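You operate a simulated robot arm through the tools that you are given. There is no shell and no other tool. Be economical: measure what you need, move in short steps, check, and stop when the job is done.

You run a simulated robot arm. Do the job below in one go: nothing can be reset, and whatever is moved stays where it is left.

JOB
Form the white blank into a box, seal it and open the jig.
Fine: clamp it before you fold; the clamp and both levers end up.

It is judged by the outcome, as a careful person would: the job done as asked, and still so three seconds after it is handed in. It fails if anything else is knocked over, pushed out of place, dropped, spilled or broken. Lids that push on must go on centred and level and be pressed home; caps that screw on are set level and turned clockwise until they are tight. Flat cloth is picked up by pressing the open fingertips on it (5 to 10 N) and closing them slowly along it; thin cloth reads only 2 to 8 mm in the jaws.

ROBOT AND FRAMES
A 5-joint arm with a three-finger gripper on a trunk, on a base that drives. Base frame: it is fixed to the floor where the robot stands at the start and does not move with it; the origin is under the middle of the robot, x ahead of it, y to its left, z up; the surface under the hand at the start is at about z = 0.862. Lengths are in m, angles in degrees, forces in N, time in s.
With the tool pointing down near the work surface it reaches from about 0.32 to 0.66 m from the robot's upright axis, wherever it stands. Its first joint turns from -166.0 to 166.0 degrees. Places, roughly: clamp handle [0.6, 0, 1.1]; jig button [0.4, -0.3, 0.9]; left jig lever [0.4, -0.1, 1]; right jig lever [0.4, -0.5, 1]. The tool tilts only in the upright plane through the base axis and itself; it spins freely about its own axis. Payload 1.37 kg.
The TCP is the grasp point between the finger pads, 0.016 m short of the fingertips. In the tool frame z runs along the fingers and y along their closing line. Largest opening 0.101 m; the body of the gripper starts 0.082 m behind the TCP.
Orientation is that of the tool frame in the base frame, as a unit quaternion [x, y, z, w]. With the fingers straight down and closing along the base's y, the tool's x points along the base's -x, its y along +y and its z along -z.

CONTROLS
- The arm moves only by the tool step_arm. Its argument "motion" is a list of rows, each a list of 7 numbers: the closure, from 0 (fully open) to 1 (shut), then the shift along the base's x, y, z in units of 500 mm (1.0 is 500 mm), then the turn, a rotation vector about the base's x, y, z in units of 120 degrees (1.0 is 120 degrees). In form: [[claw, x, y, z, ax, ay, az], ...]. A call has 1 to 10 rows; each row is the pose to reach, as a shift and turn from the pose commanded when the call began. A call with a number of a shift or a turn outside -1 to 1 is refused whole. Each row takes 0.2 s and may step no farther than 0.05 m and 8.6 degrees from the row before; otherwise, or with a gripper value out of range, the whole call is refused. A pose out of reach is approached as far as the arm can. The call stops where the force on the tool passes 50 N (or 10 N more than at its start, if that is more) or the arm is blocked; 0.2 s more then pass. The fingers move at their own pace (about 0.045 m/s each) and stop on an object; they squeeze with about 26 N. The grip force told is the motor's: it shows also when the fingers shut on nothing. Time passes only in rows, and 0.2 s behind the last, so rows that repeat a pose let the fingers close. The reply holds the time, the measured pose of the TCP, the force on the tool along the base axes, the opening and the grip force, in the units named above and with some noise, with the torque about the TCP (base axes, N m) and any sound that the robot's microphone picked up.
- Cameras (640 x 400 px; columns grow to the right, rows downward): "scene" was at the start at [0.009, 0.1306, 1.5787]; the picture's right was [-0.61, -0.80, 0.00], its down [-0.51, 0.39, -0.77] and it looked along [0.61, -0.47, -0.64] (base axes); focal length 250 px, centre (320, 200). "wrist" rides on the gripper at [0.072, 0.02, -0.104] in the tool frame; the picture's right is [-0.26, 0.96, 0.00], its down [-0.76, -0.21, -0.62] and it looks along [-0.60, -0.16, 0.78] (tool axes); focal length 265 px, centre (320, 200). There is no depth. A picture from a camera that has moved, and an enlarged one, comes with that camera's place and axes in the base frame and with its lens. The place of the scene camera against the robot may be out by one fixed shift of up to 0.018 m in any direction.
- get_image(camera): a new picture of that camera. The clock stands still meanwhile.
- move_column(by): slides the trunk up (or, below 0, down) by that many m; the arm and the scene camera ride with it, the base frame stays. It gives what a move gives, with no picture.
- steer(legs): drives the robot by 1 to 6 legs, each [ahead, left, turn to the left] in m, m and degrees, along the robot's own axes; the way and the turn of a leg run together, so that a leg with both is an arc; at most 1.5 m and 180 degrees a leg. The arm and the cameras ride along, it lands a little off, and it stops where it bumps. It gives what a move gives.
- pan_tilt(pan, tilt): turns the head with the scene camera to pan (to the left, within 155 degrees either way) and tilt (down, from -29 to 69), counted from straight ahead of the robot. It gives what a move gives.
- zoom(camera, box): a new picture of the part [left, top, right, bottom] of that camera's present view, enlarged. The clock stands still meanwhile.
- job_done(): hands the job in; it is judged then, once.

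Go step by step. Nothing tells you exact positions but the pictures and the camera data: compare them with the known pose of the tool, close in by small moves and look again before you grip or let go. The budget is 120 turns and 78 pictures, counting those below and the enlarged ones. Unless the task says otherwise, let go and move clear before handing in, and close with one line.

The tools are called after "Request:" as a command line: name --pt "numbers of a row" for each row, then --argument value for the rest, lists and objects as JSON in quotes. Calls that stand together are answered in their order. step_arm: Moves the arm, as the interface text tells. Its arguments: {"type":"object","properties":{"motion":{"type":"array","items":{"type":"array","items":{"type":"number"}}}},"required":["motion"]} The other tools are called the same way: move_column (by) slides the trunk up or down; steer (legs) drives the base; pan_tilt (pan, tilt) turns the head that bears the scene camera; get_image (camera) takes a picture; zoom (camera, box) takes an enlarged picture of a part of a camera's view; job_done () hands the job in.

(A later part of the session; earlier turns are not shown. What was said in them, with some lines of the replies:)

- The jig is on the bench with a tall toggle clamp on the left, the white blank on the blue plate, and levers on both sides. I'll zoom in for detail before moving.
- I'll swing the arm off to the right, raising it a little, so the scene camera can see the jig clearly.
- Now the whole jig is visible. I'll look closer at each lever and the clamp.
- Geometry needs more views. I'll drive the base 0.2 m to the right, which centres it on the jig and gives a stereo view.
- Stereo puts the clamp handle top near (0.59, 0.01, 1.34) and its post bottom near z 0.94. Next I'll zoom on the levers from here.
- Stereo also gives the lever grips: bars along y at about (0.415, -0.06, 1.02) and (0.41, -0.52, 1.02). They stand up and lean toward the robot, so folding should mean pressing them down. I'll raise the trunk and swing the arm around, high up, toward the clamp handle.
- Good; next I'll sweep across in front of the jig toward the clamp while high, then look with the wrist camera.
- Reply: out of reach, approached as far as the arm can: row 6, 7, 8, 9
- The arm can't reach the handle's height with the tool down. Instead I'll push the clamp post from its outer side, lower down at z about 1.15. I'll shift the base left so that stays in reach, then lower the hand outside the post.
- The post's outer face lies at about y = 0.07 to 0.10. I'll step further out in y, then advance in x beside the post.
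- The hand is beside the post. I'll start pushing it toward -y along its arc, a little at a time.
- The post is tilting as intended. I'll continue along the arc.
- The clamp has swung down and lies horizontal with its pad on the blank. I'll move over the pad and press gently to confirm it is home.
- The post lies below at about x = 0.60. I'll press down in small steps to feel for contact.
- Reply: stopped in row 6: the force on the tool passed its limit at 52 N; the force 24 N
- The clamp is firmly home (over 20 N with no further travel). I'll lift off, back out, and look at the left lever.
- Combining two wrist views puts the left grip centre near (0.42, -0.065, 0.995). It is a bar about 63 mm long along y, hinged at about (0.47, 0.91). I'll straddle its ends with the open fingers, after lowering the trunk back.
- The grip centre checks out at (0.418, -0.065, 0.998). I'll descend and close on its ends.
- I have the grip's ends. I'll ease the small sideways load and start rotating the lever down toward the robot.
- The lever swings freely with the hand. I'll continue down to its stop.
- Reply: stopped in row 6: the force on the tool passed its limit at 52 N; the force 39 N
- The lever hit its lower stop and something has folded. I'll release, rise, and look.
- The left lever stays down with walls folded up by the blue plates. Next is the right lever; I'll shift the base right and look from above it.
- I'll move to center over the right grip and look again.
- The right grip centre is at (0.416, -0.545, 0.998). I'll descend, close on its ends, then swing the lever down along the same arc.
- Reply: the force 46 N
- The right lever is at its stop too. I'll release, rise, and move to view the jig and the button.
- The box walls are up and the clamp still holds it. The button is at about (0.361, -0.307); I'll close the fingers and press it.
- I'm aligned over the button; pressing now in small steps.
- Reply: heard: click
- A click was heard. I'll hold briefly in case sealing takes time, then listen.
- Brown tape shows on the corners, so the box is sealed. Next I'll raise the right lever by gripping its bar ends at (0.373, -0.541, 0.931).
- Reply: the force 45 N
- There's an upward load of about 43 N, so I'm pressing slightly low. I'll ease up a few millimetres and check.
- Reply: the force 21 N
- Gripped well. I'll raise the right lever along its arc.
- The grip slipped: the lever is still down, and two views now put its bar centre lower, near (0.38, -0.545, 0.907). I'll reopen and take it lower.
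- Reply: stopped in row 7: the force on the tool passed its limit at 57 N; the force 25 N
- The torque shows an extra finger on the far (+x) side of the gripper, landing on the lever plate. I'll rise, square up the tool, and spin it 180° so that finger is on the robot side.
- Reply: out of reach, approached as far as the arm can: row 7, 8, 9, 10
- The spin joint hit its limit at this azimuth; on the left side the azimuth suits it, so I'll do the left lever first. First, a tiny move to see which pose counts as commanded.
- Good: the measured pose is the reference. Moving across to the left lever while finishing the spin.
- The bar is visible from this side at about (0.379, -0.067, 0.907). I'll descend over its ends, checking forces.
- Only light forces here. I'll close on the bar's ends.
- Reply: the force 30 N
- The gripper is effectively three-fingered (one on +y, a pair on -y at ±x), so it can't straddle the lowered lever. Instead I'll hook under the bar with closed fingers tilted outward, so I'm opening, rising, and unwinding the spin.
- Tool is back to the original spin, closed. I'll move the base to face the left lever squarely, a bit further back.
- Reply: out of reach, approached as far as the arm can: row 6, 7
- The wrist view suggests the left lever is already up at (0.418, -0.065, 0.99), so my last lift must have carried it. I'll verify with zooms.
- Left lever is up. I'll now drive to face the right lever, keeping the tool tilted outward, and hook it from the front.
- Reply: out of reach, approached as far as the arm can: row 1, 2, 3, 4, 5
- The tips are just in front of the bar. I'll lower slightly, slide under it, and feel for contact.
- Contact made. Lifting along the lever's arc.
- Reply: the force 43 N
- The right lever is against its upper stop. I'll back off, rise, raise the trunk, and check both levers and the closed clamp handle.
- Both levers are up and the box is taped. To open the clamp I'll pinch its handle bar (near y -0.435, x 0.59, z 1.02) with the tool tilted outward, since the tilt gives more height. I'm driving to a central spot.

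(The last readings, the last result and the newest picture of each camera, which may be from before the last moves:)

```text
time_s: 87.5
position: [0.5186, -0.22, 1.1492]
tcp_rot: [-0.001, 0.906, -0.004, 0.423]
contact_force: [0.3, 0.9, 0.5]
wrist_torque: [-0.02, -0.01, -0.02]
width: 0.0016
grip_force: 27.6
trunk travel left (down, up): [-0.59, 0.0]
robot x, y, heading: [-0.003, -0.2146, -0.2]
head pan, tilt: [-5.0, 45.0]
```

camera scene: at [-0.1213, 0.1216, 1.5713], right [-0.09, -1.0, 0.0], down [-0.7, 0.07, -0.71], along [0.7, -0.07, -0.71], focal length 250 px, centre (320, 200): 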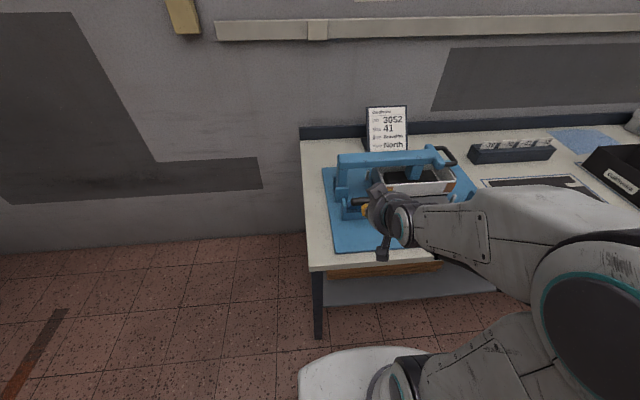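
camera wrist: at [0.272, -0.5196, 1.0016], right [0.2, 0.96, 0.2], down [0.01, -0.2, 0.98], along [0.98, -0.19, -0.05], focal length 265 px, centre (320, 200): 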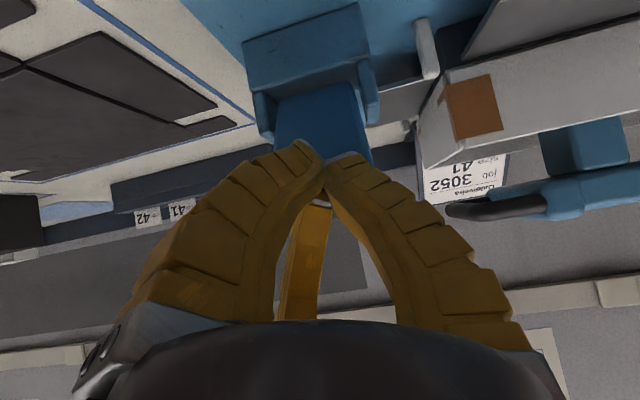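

Request:
step_arm --pt "0.6 0.02 -0.075 0 0 0 -0.031" --pt "0.6 0.04 -0.15 0 0 0 -0.062" --pt "0.6 0.05 -0.225 0 0 0 -0.092" --pt "0.6 0.06 -0.3 -0.01 0 0 -0.122" --pt "0.6 0.07 -0.37 -0.02 0 0 -0.15" --pt "0.6 0.085 -0.43 -0.03 0 0 -0.175"

Request:
get_image --camera "wrist"

Request:
zoom --camera "scene" --box '[300, 120, 460, 240]'

```text
time_s: 88.9
position: [0.5634, -0.4278, 1.1319]
tcp_rot: [0.168, 0.891, -0.089, 0.413]
contact_force: [0.6, 0.3, -0.8]
wrist_torque: [-0.01, 0.0, 0.01]
width: 0.0447
grip_force: 3.6
out of reach, approached as far as the arm can: row 2, 3, 4, 5, 6
trunk travel left (down, up): [-0.59, 0.0]
robot x, y, heading: [-0.0003, -0.2158, -0.2]
head pan, tilt: [-5.0, 45.0]
```

```text
10 pictures are left
camera wrist: at [0.4525, -0.3613, 1.1437], right [0.52, 0.83, 0.19], down [-0.06, -0.18, 0.98], along [0.85, -0.52, -0.04], focal length 265 px, centre (320, 200)
```

wrist: 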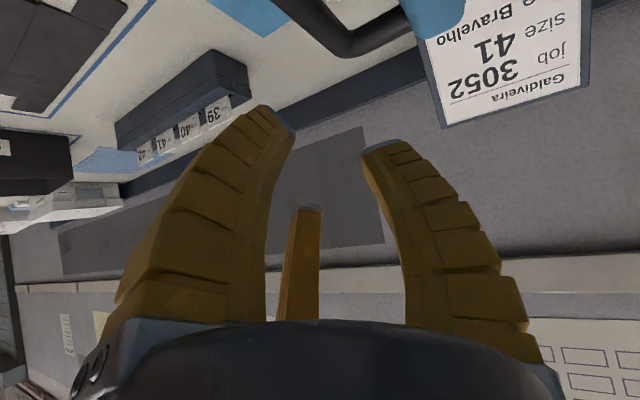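

```text
3.33 times, centred on (380, 180) of scene
camera zoom: at [0.0217, -0.0418, 1.6614], right [-0.09, -1.0, 0.0], down [-0.7, 0.06, -0.71], along [0.7, -0.06, -0.71], focal length 833 px, centre (120, 267)
```

zoom: 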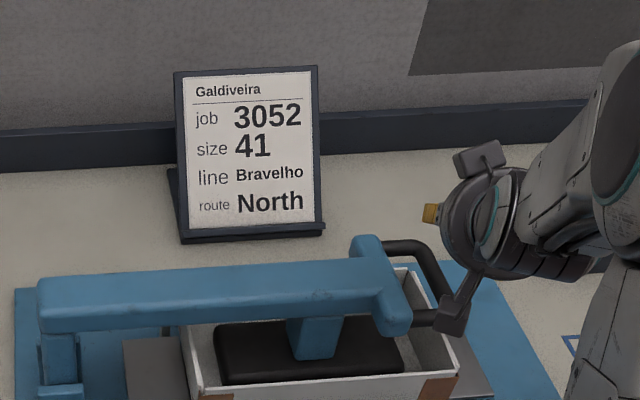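

The bar lies along x at y about -0.44, x from 0.55 to 0.64, z about 1.02. I'll open slightly, come over it, and check before the final descent.

Request:
step_arm --pt "0.45 0.03 -0.025 -0.03 0 0 0" --pt "0.45 0.057 -0.05 -0.08 0 0 0" --pt "0.45 0.057 -0.05 -0.13 0 0 0" --pt "0.45 0.057 -0.05 -0.15 0 0 0"

Request:
get_image --camera "wrist"

```text
time_s: 89.9
position: [0.5987, -0.4403, 1.0604]
tcp_rot: [0.169, 0.891, -0.088, 0.413]
contact_force: [-0.2, 1.0, 0.5]
wrist_torque: [0.0, -0.02, 0.0]
width: 0.0592
grip_force: 2.4
out of reach, approached as far as the arm can: row 1, 2, 3, 4
trunk travel left (down, up): [-0.59, 0.0]
robot x, y, heading: [0.0004, -0.2131, -0.0]
head pan, tilt: [-5.0, 45.0]
```

```text
8 pictures are left
camera wrist: at [0.4879, -0.3738, 1.0719], right [0.52, 0.84, 0.19], down [-0.06, -0.18, 0.98], along [0.85, -0.52, -0.04], focal length 265 px, centre (320, 200)
```

wrist: 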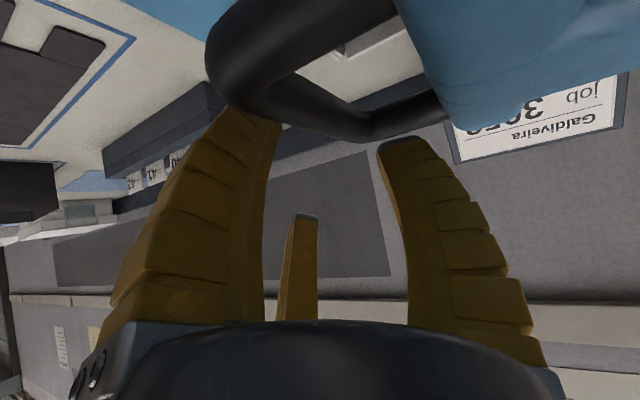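

The camera would come close to the clamp block at this tilt. I'll rise and reduce the tilt to about 20° first, with a touch more yaw.

Request:
step_arm --pt "0.45 0 -0.005 0.06 0 0 -0.006" --pt "0.45 0 -0.01 0.1 0 0 -0.012" --pt "0.45 -0.002 -0.015 0.1 0.023 0.058 -0.012" --pt "0.45 -0.005 -0.02 0.1 0.047 0.116 -0.012" --pt "0.45 -0.008 -0.023 0.1 0.07 0.174 -0.012" --pt "0.45 -0.013 -0.025 0.1 0.094 0.232 -0.012"

Request:
get_image --camera "wrist"

```text
time_s: 91.3
position: [0.5919, -0.4516, 1.1096]
tcp_rot: [0.193, 0.966, -0.037, 0.169]
contact_force: [-0.6, 0.1, -0.1]
wrist_torque: [-0.01, 0.0, -0.03]
width: 0.0594
grip_force: 2.9
trunk travel left (down, up): [-0.59, 0.0]
robot x, y, heading: [-0.002, -0.2176, 0.1]
head pan, tilt: [-5.0, 45.0]
```

```text
7 pictures are left
camera wrist: at [0.5033, -0.3925, 1.1832], right [0.6, 0.8, 0.08], down [0.38, -0.38, 0.84], along [0.7, -0.47, -0.53], focal length 265 px, centre (320, 200)
```

wrist: 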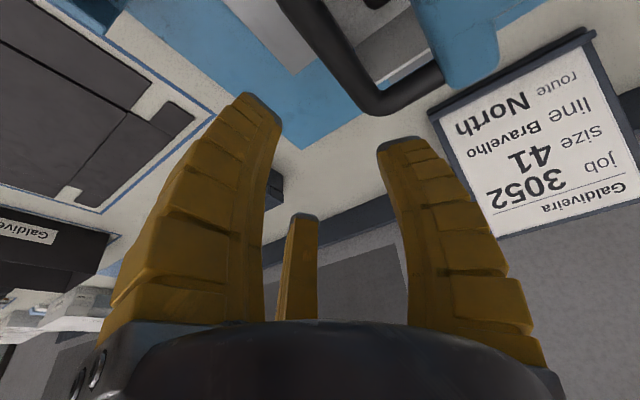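

Now I'll spin the tool so its closing line lies along y, descend over the bar, and look.

Request:
step_arm --pt "0.45 0 0.01 0 -0.019 0.008 0.06" --pt "0.45 0 0.02 0 -0.039 0.015 0.12" --pt "0.45 0 0.0256 0 -0.058 0.023 0.178" --pt "0.45 0 0.0256 -0.08 -0.058 0.023 0.178" --pt "0.45 0 0.0256 -0.13 -0.058 0.023 0.178" --pt "0.45 0 0.0256 -0.165 -0.058 0.023 0.178"

Request:
get_image --camera "wrist"

```text
time_s: 92.7
position: [0.594, -0.4404, 1.0285]
tcp_rot: [-0.003, 0.984, -0.068, 0.162]
contact_force: [0.3, 0.8, 0.3]
wrist_torque: [0.01, 0.0, 0.0]
width: 0.0592
grip_force: 2.7
trunk travel left (down, up): [-0.59, 0.0]
robot x, y, heading: [-0.0041, -0.2152, -0.1]
head pan, tilt: [-5.0, 45.0]
```

```text
6 pictures are left
camera wrist: at [0.4912, -0.4067, 1.1012], right [0.27, 0.96, -0.05], down [0.52, -0.1, 0.85], along [0.81, -0.25, -0.52], focal length 265 px, centre (320, 200)
```

wrist: 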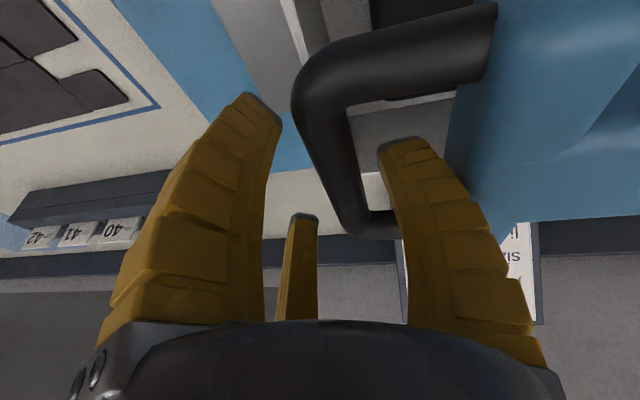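

The handle bar is between the fingers, with the single finger inside the loop. I'll descend slightly and close on it.

Request:
step_arm --pt "0.45 0 0.004 -0.012 0 0 0" --pt "0.45 0 0.008 -0.024 0 0 0" --pt "0.7 0 0.008 -0.024 0 0 0" --pt "1 0 0.008 -0.024 0 0 0" --pt "1 0 0.008 -0.024 0 0 0" --pt "1 0 0.008 -0.024 0 0 0"

```text
time_s: 94.1
position: [0.5925, -0.435, 1.0161]
tcp_rot: [-0.004, 0.985, -0.067, 0.162]
contact_force: [2.0, 0.5, 0.8]
wrist_torque: [0.43, -0.52, 0.25]
width: 0.0153
grip_force: 28.4
trunk travel left (down, up): [-0.59, 0.0]
robot x, y, heading: [-0.0004, -0.2167, -0.2]
head pan, tilt: [-5.0, 45.0]
```

Firm grip on the bar (15 mm). I'll begin lifting the clamp along its arc, adding tilt gradually.

Request:
step_arm --pt "1 0 0.0106 0.0344 0.0006 -0.006 0.001" --pt "1 0 0.0212 0.0688 0.0013 -0.012 0.002" --pt "1 0 0.0496 0.1372 0.0025 -0.0245 0.0042" --pt "1 0 0.0838 0.203 0.0038 -0.0368 0.0063" --pt "1 0 0.1238 0.2656 0.0055 -0.054 0.009" --pt "1 0 0.1688 0.3244 0.0073 -0.072 0.0122"

```text
time_s: 95.5
position: [0.5933, -0.3452, 1.1757]
tcp_rot: [-0.01, 0.971, -0.061, 0.232]
contact_force: [8.8, 13.6, -16.2]
wrist_torque: [-0.44, 0.09, -0.28]
width: 0.009
grip_force: 28.3
trunk travel left (down, up): [-0.59, 0.0]
robot x, y, heading: [-0.0033, -0.2147, -0.2]
head pan, tilt: [-5.0, 45.0]
```

The load shows my arc is slightly too wide, so I've refit the hinge circle. I'll ease inward and keep lifting.

Request:
step_arm --pt "1 0 0.016 -0.016 0 0 0" --pt "1 0 0.078 0.0458 0.006 -0.035 0.0073" --pt "1 0 0.1382 0.0956 0.0133 -0.0612 0.0141" --pt "1 0 0.2026 0.1398 0.0238 -0.0872 0.0226" --pt "1 0 0.2706 0.1784 0.038 -0.1046 0.032"

Request:
get_image --camera "wrist"

```text
time_s: 96.7
position: [0.5902, -0.2147, 1.2642]
tcp_rot: [-0.027, 0.94, -0.008, 0.341]
contact_force: [3.1, 0.3, -4.3]
wrist_torque: [-0.06, -0.01, -0.03]
width: 0.0062
grip_force: 27.9
trunk travel left (down, up): [-0.59, 0.0]
robot x, y, heading: [-0.0021, -0.2141, 0.0]
head pan, tilt: [-5.0, 45.0]
```

```text
5 pictures are left
camera wrist: at [0.465, -0.1968, 1.2985], right [0.16, 0.98, 0.14], down [0.19, -0.17, 0.97], along [0.97, -0.13, -0.21], focal length 265 px, centre (320, 200)
```

wrist: 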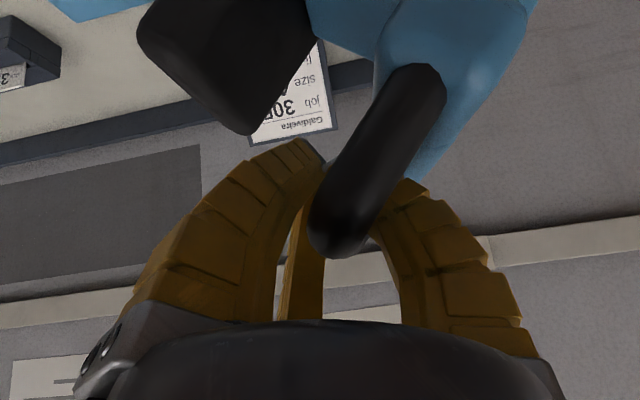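

The handle is captured between the fingers and rising. Continuing to the upright position.

Request:
step_arm --pt "1 0 0.0712 0.0324 0.0149 -0.0162 0.0125" --pt "1 0 0.1448 0.0584 0.0303 -0.0232 0.0255" --pt "1 0 0.2206 0.078 0.0468 -0.0292 0.0394" --pt "1 0 0.2976 0.091 0.0633 -0.0341 0.0532" --pt "1 0 0.3756 0.097 0.0797 -0.0382 0.067" --pt "1 0 0.4536 0.0964 0.0949 -0.0331 0.0797"

Request:
get_image --camera "wrist"

```text
time_s: 98.1
position: [0.5941, -0.0018, 1.3022]
tcp_rot: [-0.072, 0.924, 0.112, 0.358]
contact_force: [-8.3, -3.3, -41.1]
wrist_torque: [-0.5, -0.51, -0.57]
width: 0.0091
grip_force: 28.0
out of reach, approached as far as the arm can: row 3, 4, 5, 6
trunk travel left (down, up): [-0.59, 0.0]
robot x, y, heading: [-0.0037, -0.219, -0.2]
head pan, tilt: [-5.0, 45.0]
```

```text
4 pictures are left
camera wrist: at [0.4684, -0.0111, 1.3324], right [-0.01, 0.94, 0.33], down [0.2, -0.32, 0.93], along [0.98, 0.07, -0.18], focal length 265 px, centre (320, 200)
```

wrist: 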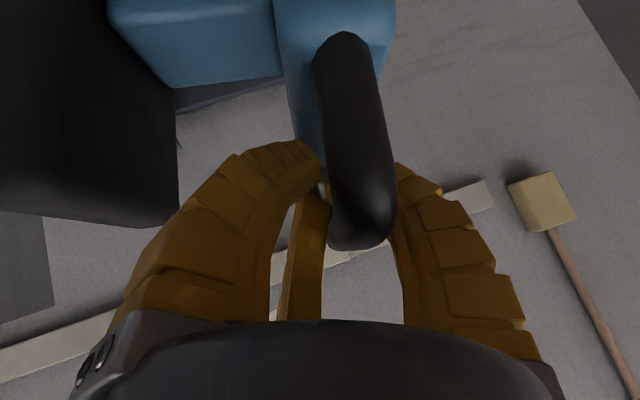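

The clamp is nearly upright, with a downward pull because I'm slightly high. I'll ease down and nudge it to its stop.

Request:
step_arm --pt "1 0 0.01 -0.016 0 0 0" --pt "1 0 0.03 -0.022 0 0 0.005" --pt "1 0 0.05 -0.024 0 0 0.01" --pt "1 0 0.06 -0.026 0 0 0.012"

```text
time_s: 99.1
position: [0.5953, 0.0058, 1.3005]
tcp_rot: [-0.079, 0.919, 0.119, 0.367]
contact_force: [-26.9, -37.3, -10.6]
wrist_torque: [0.13, -0.93, -0.78]
width: 0.009
grip_force: 28.2
out of reach, approached as far as the arm can: row 1, 2, 3, 4
trunk travel left (down, up): [-0.59, 0.0]
robot x, y, heading: [-0.0028, -0.2145, -0.4]
head pan, tilt: [-5.0, 45.0]
```

It's firmly against its open stop. I'll release gently and retract along the tool axis.

Request:
step_arm --pt "0.8 0 0 0 0 0 0" --pt "0.6 0 0 0 0 0 0" --pt "0.4 0 0 0 0 0 0" --pt "0.3 0 0 0 0 0 0" --pt "0.3 0 0 0 0 0 0"

Request:
get_image --camera "wrist"

```text
time_s: 100.3
position: [0.5958, 0.0056, 1.3035]
tcp_rot: [-0.081, 0.919, 0.121, 0.367]
contact_force: [-24.5, -39.3, -7.7]
wrist_torque: [1.11, 0.1, -0.62]
width: 0.0257
grip_force: 0.0
trunk travel left (down, up): [-0.59, 0.0]
robot x, y, heading: [-0.0019, -0.2132, -0.1]
head pan, tilt: [-5.0, 45.0]
```

```text
3 pictures are left
camera wrist: at [0.4701, -0.0069, 1.3284], right [-0.04, 0.94, 0.34], down [0.18, -0.33, 0.93], along [0.98, 0.1, -0.16], focal length 265 px, centre (320, 200)
```

wrist: 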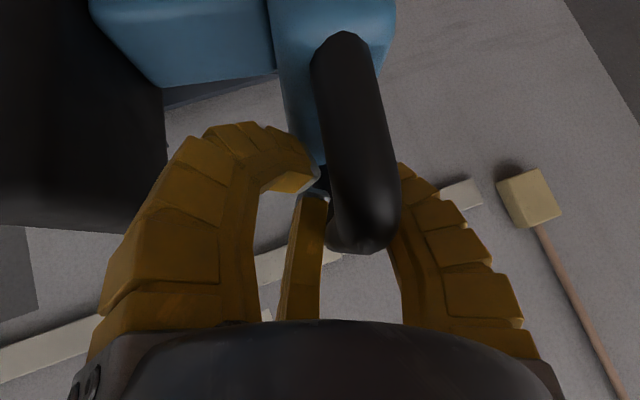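

I'm still pressing it against the stop; I'll back off in -y and open further.

Request:
step_arm --pt "0.3 -0.01 -0.02 0 0 0 0" --pt "0.3 -0.015 -0.04 0 0 0 0" --pt "0.2 -0.02 -0.05 0 0 0 0" --pt "0.2 -0.02 -0.05 0 0 0 0"

```text
time_s: 101.3
position: [0.5919, -0.0048, 1.3022]
tcp_rot: [-0.08, 0.916, 0.112, 0.376]
contact_force: [-0.3, 0.9, 0.7]
wrist_torque: [-0.01, 0.02, 0.02]
width: 0.0827
grip_force: 1.9
trunk travel left (down, up): [-0.59, 0.0]
robot x, y, heading: [-0.0009, -0.2177, -0.1]
head pan, tilt: [-5.0, 45.0]
```

Free. Retracting along the tool axis with the fingers open.

Request:
step_arm --pt "0 0 0 0 0 0 0" --pt "0 0 0 0 0 0 0" --pt "0 -0.03 -0.012 0.03 0 0 0" --pt "0 -0.07 -0.027 0.06 0 0 0" --pt "0 -0.12 -0.045 0.09 0 0 0" --pt "0 -0.17 -0.065 0.12 0 0 0" --pt "0 -0.22 -0.085 0.14 0 0 0"

Request:
get_image --camera "scene"

```text
time_s: 102.9
position: [0.4804, -0.0532, 1.3738]
tcp_rot: [-0.079, 0.917, 0.111, 0.376]
contact_force: [0.7, 1.1, 0.1]
wrist_torque: [-0.03, -0.03, 0.03]
width: 0.1009
grip_force: 0.1
trunk travel left (down, up): [-0.59, 0.0]
robot x, y, heading: [-0.0055, -0.2165, -0.3]
head pan, tilt: [-5.0, 45.0]
```

```text
2 pictures are left
camera scene: at [0.0199, -0.0413, 1.6614], right [-0.09, -1.0, 0.0], down [-0.7, 0.06, -0.71], along [0.7, -0.06, -0.71], focal length 250 px, centre (320, 200)
```

scene: 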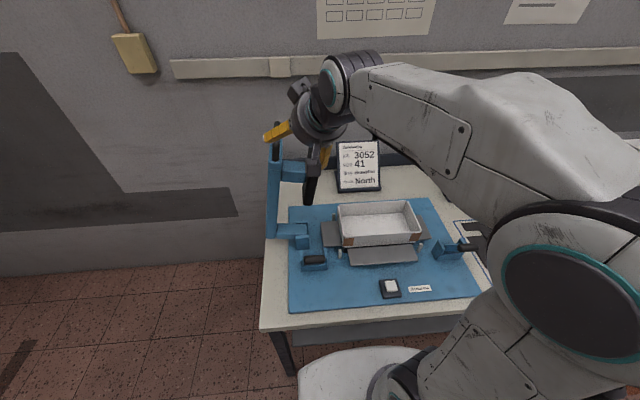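

Clamp upright, levers up, box formed and taped. I'll move the hand clear and take a last look.

Request:
steer --legs '[[-0.2, 0, 0]]'

Request:
zoom --camera "scene" --box '[230, 60, 490, 290]'

```text
time_s: 104.5
position: [0.2753, -0.0511, 1.3739]
tcp_rot: [-0.077, 0.917, 0.109, 0.376]
contact_force: [0.0, 0.1, 0.4]
wrist_torque: [-0.05, -0.03, -0.01]
width: 0.1008
grip_force: 0.1
trunk travel left (down, up): [-0.59, 0.0]
robot x, y, heading: [-0.2083, -0.2169, -0.1]
head pan, tilt: [-5.0, 45.0]
```

```text
1.74 times, centred on (360, 175) of scene
camera zoom: at [-0.1855, -0.0401, 1.6613], right [-0.09, -1.0, 0.0], down [-0.7, 0.06, -0.71], along [0.7, -0.06, -0.71], focal length 435 px, centre (250, 244)
```

zoom: 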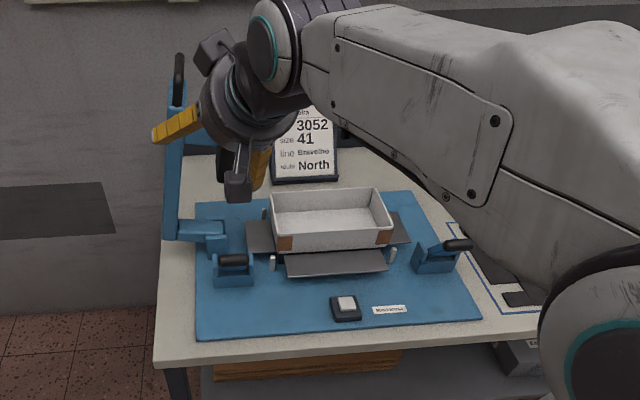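

Everything is as asked: the box is formed and taped, the clamp and both levers are up, nothing else has moved, and the hand is clear. I'm handing in.

Request:
job_done

```text
The job is handed in.
```

The white blank is now a formed, taped box, and the jig is open with the clamp and both levers up; I clamped it before folding.
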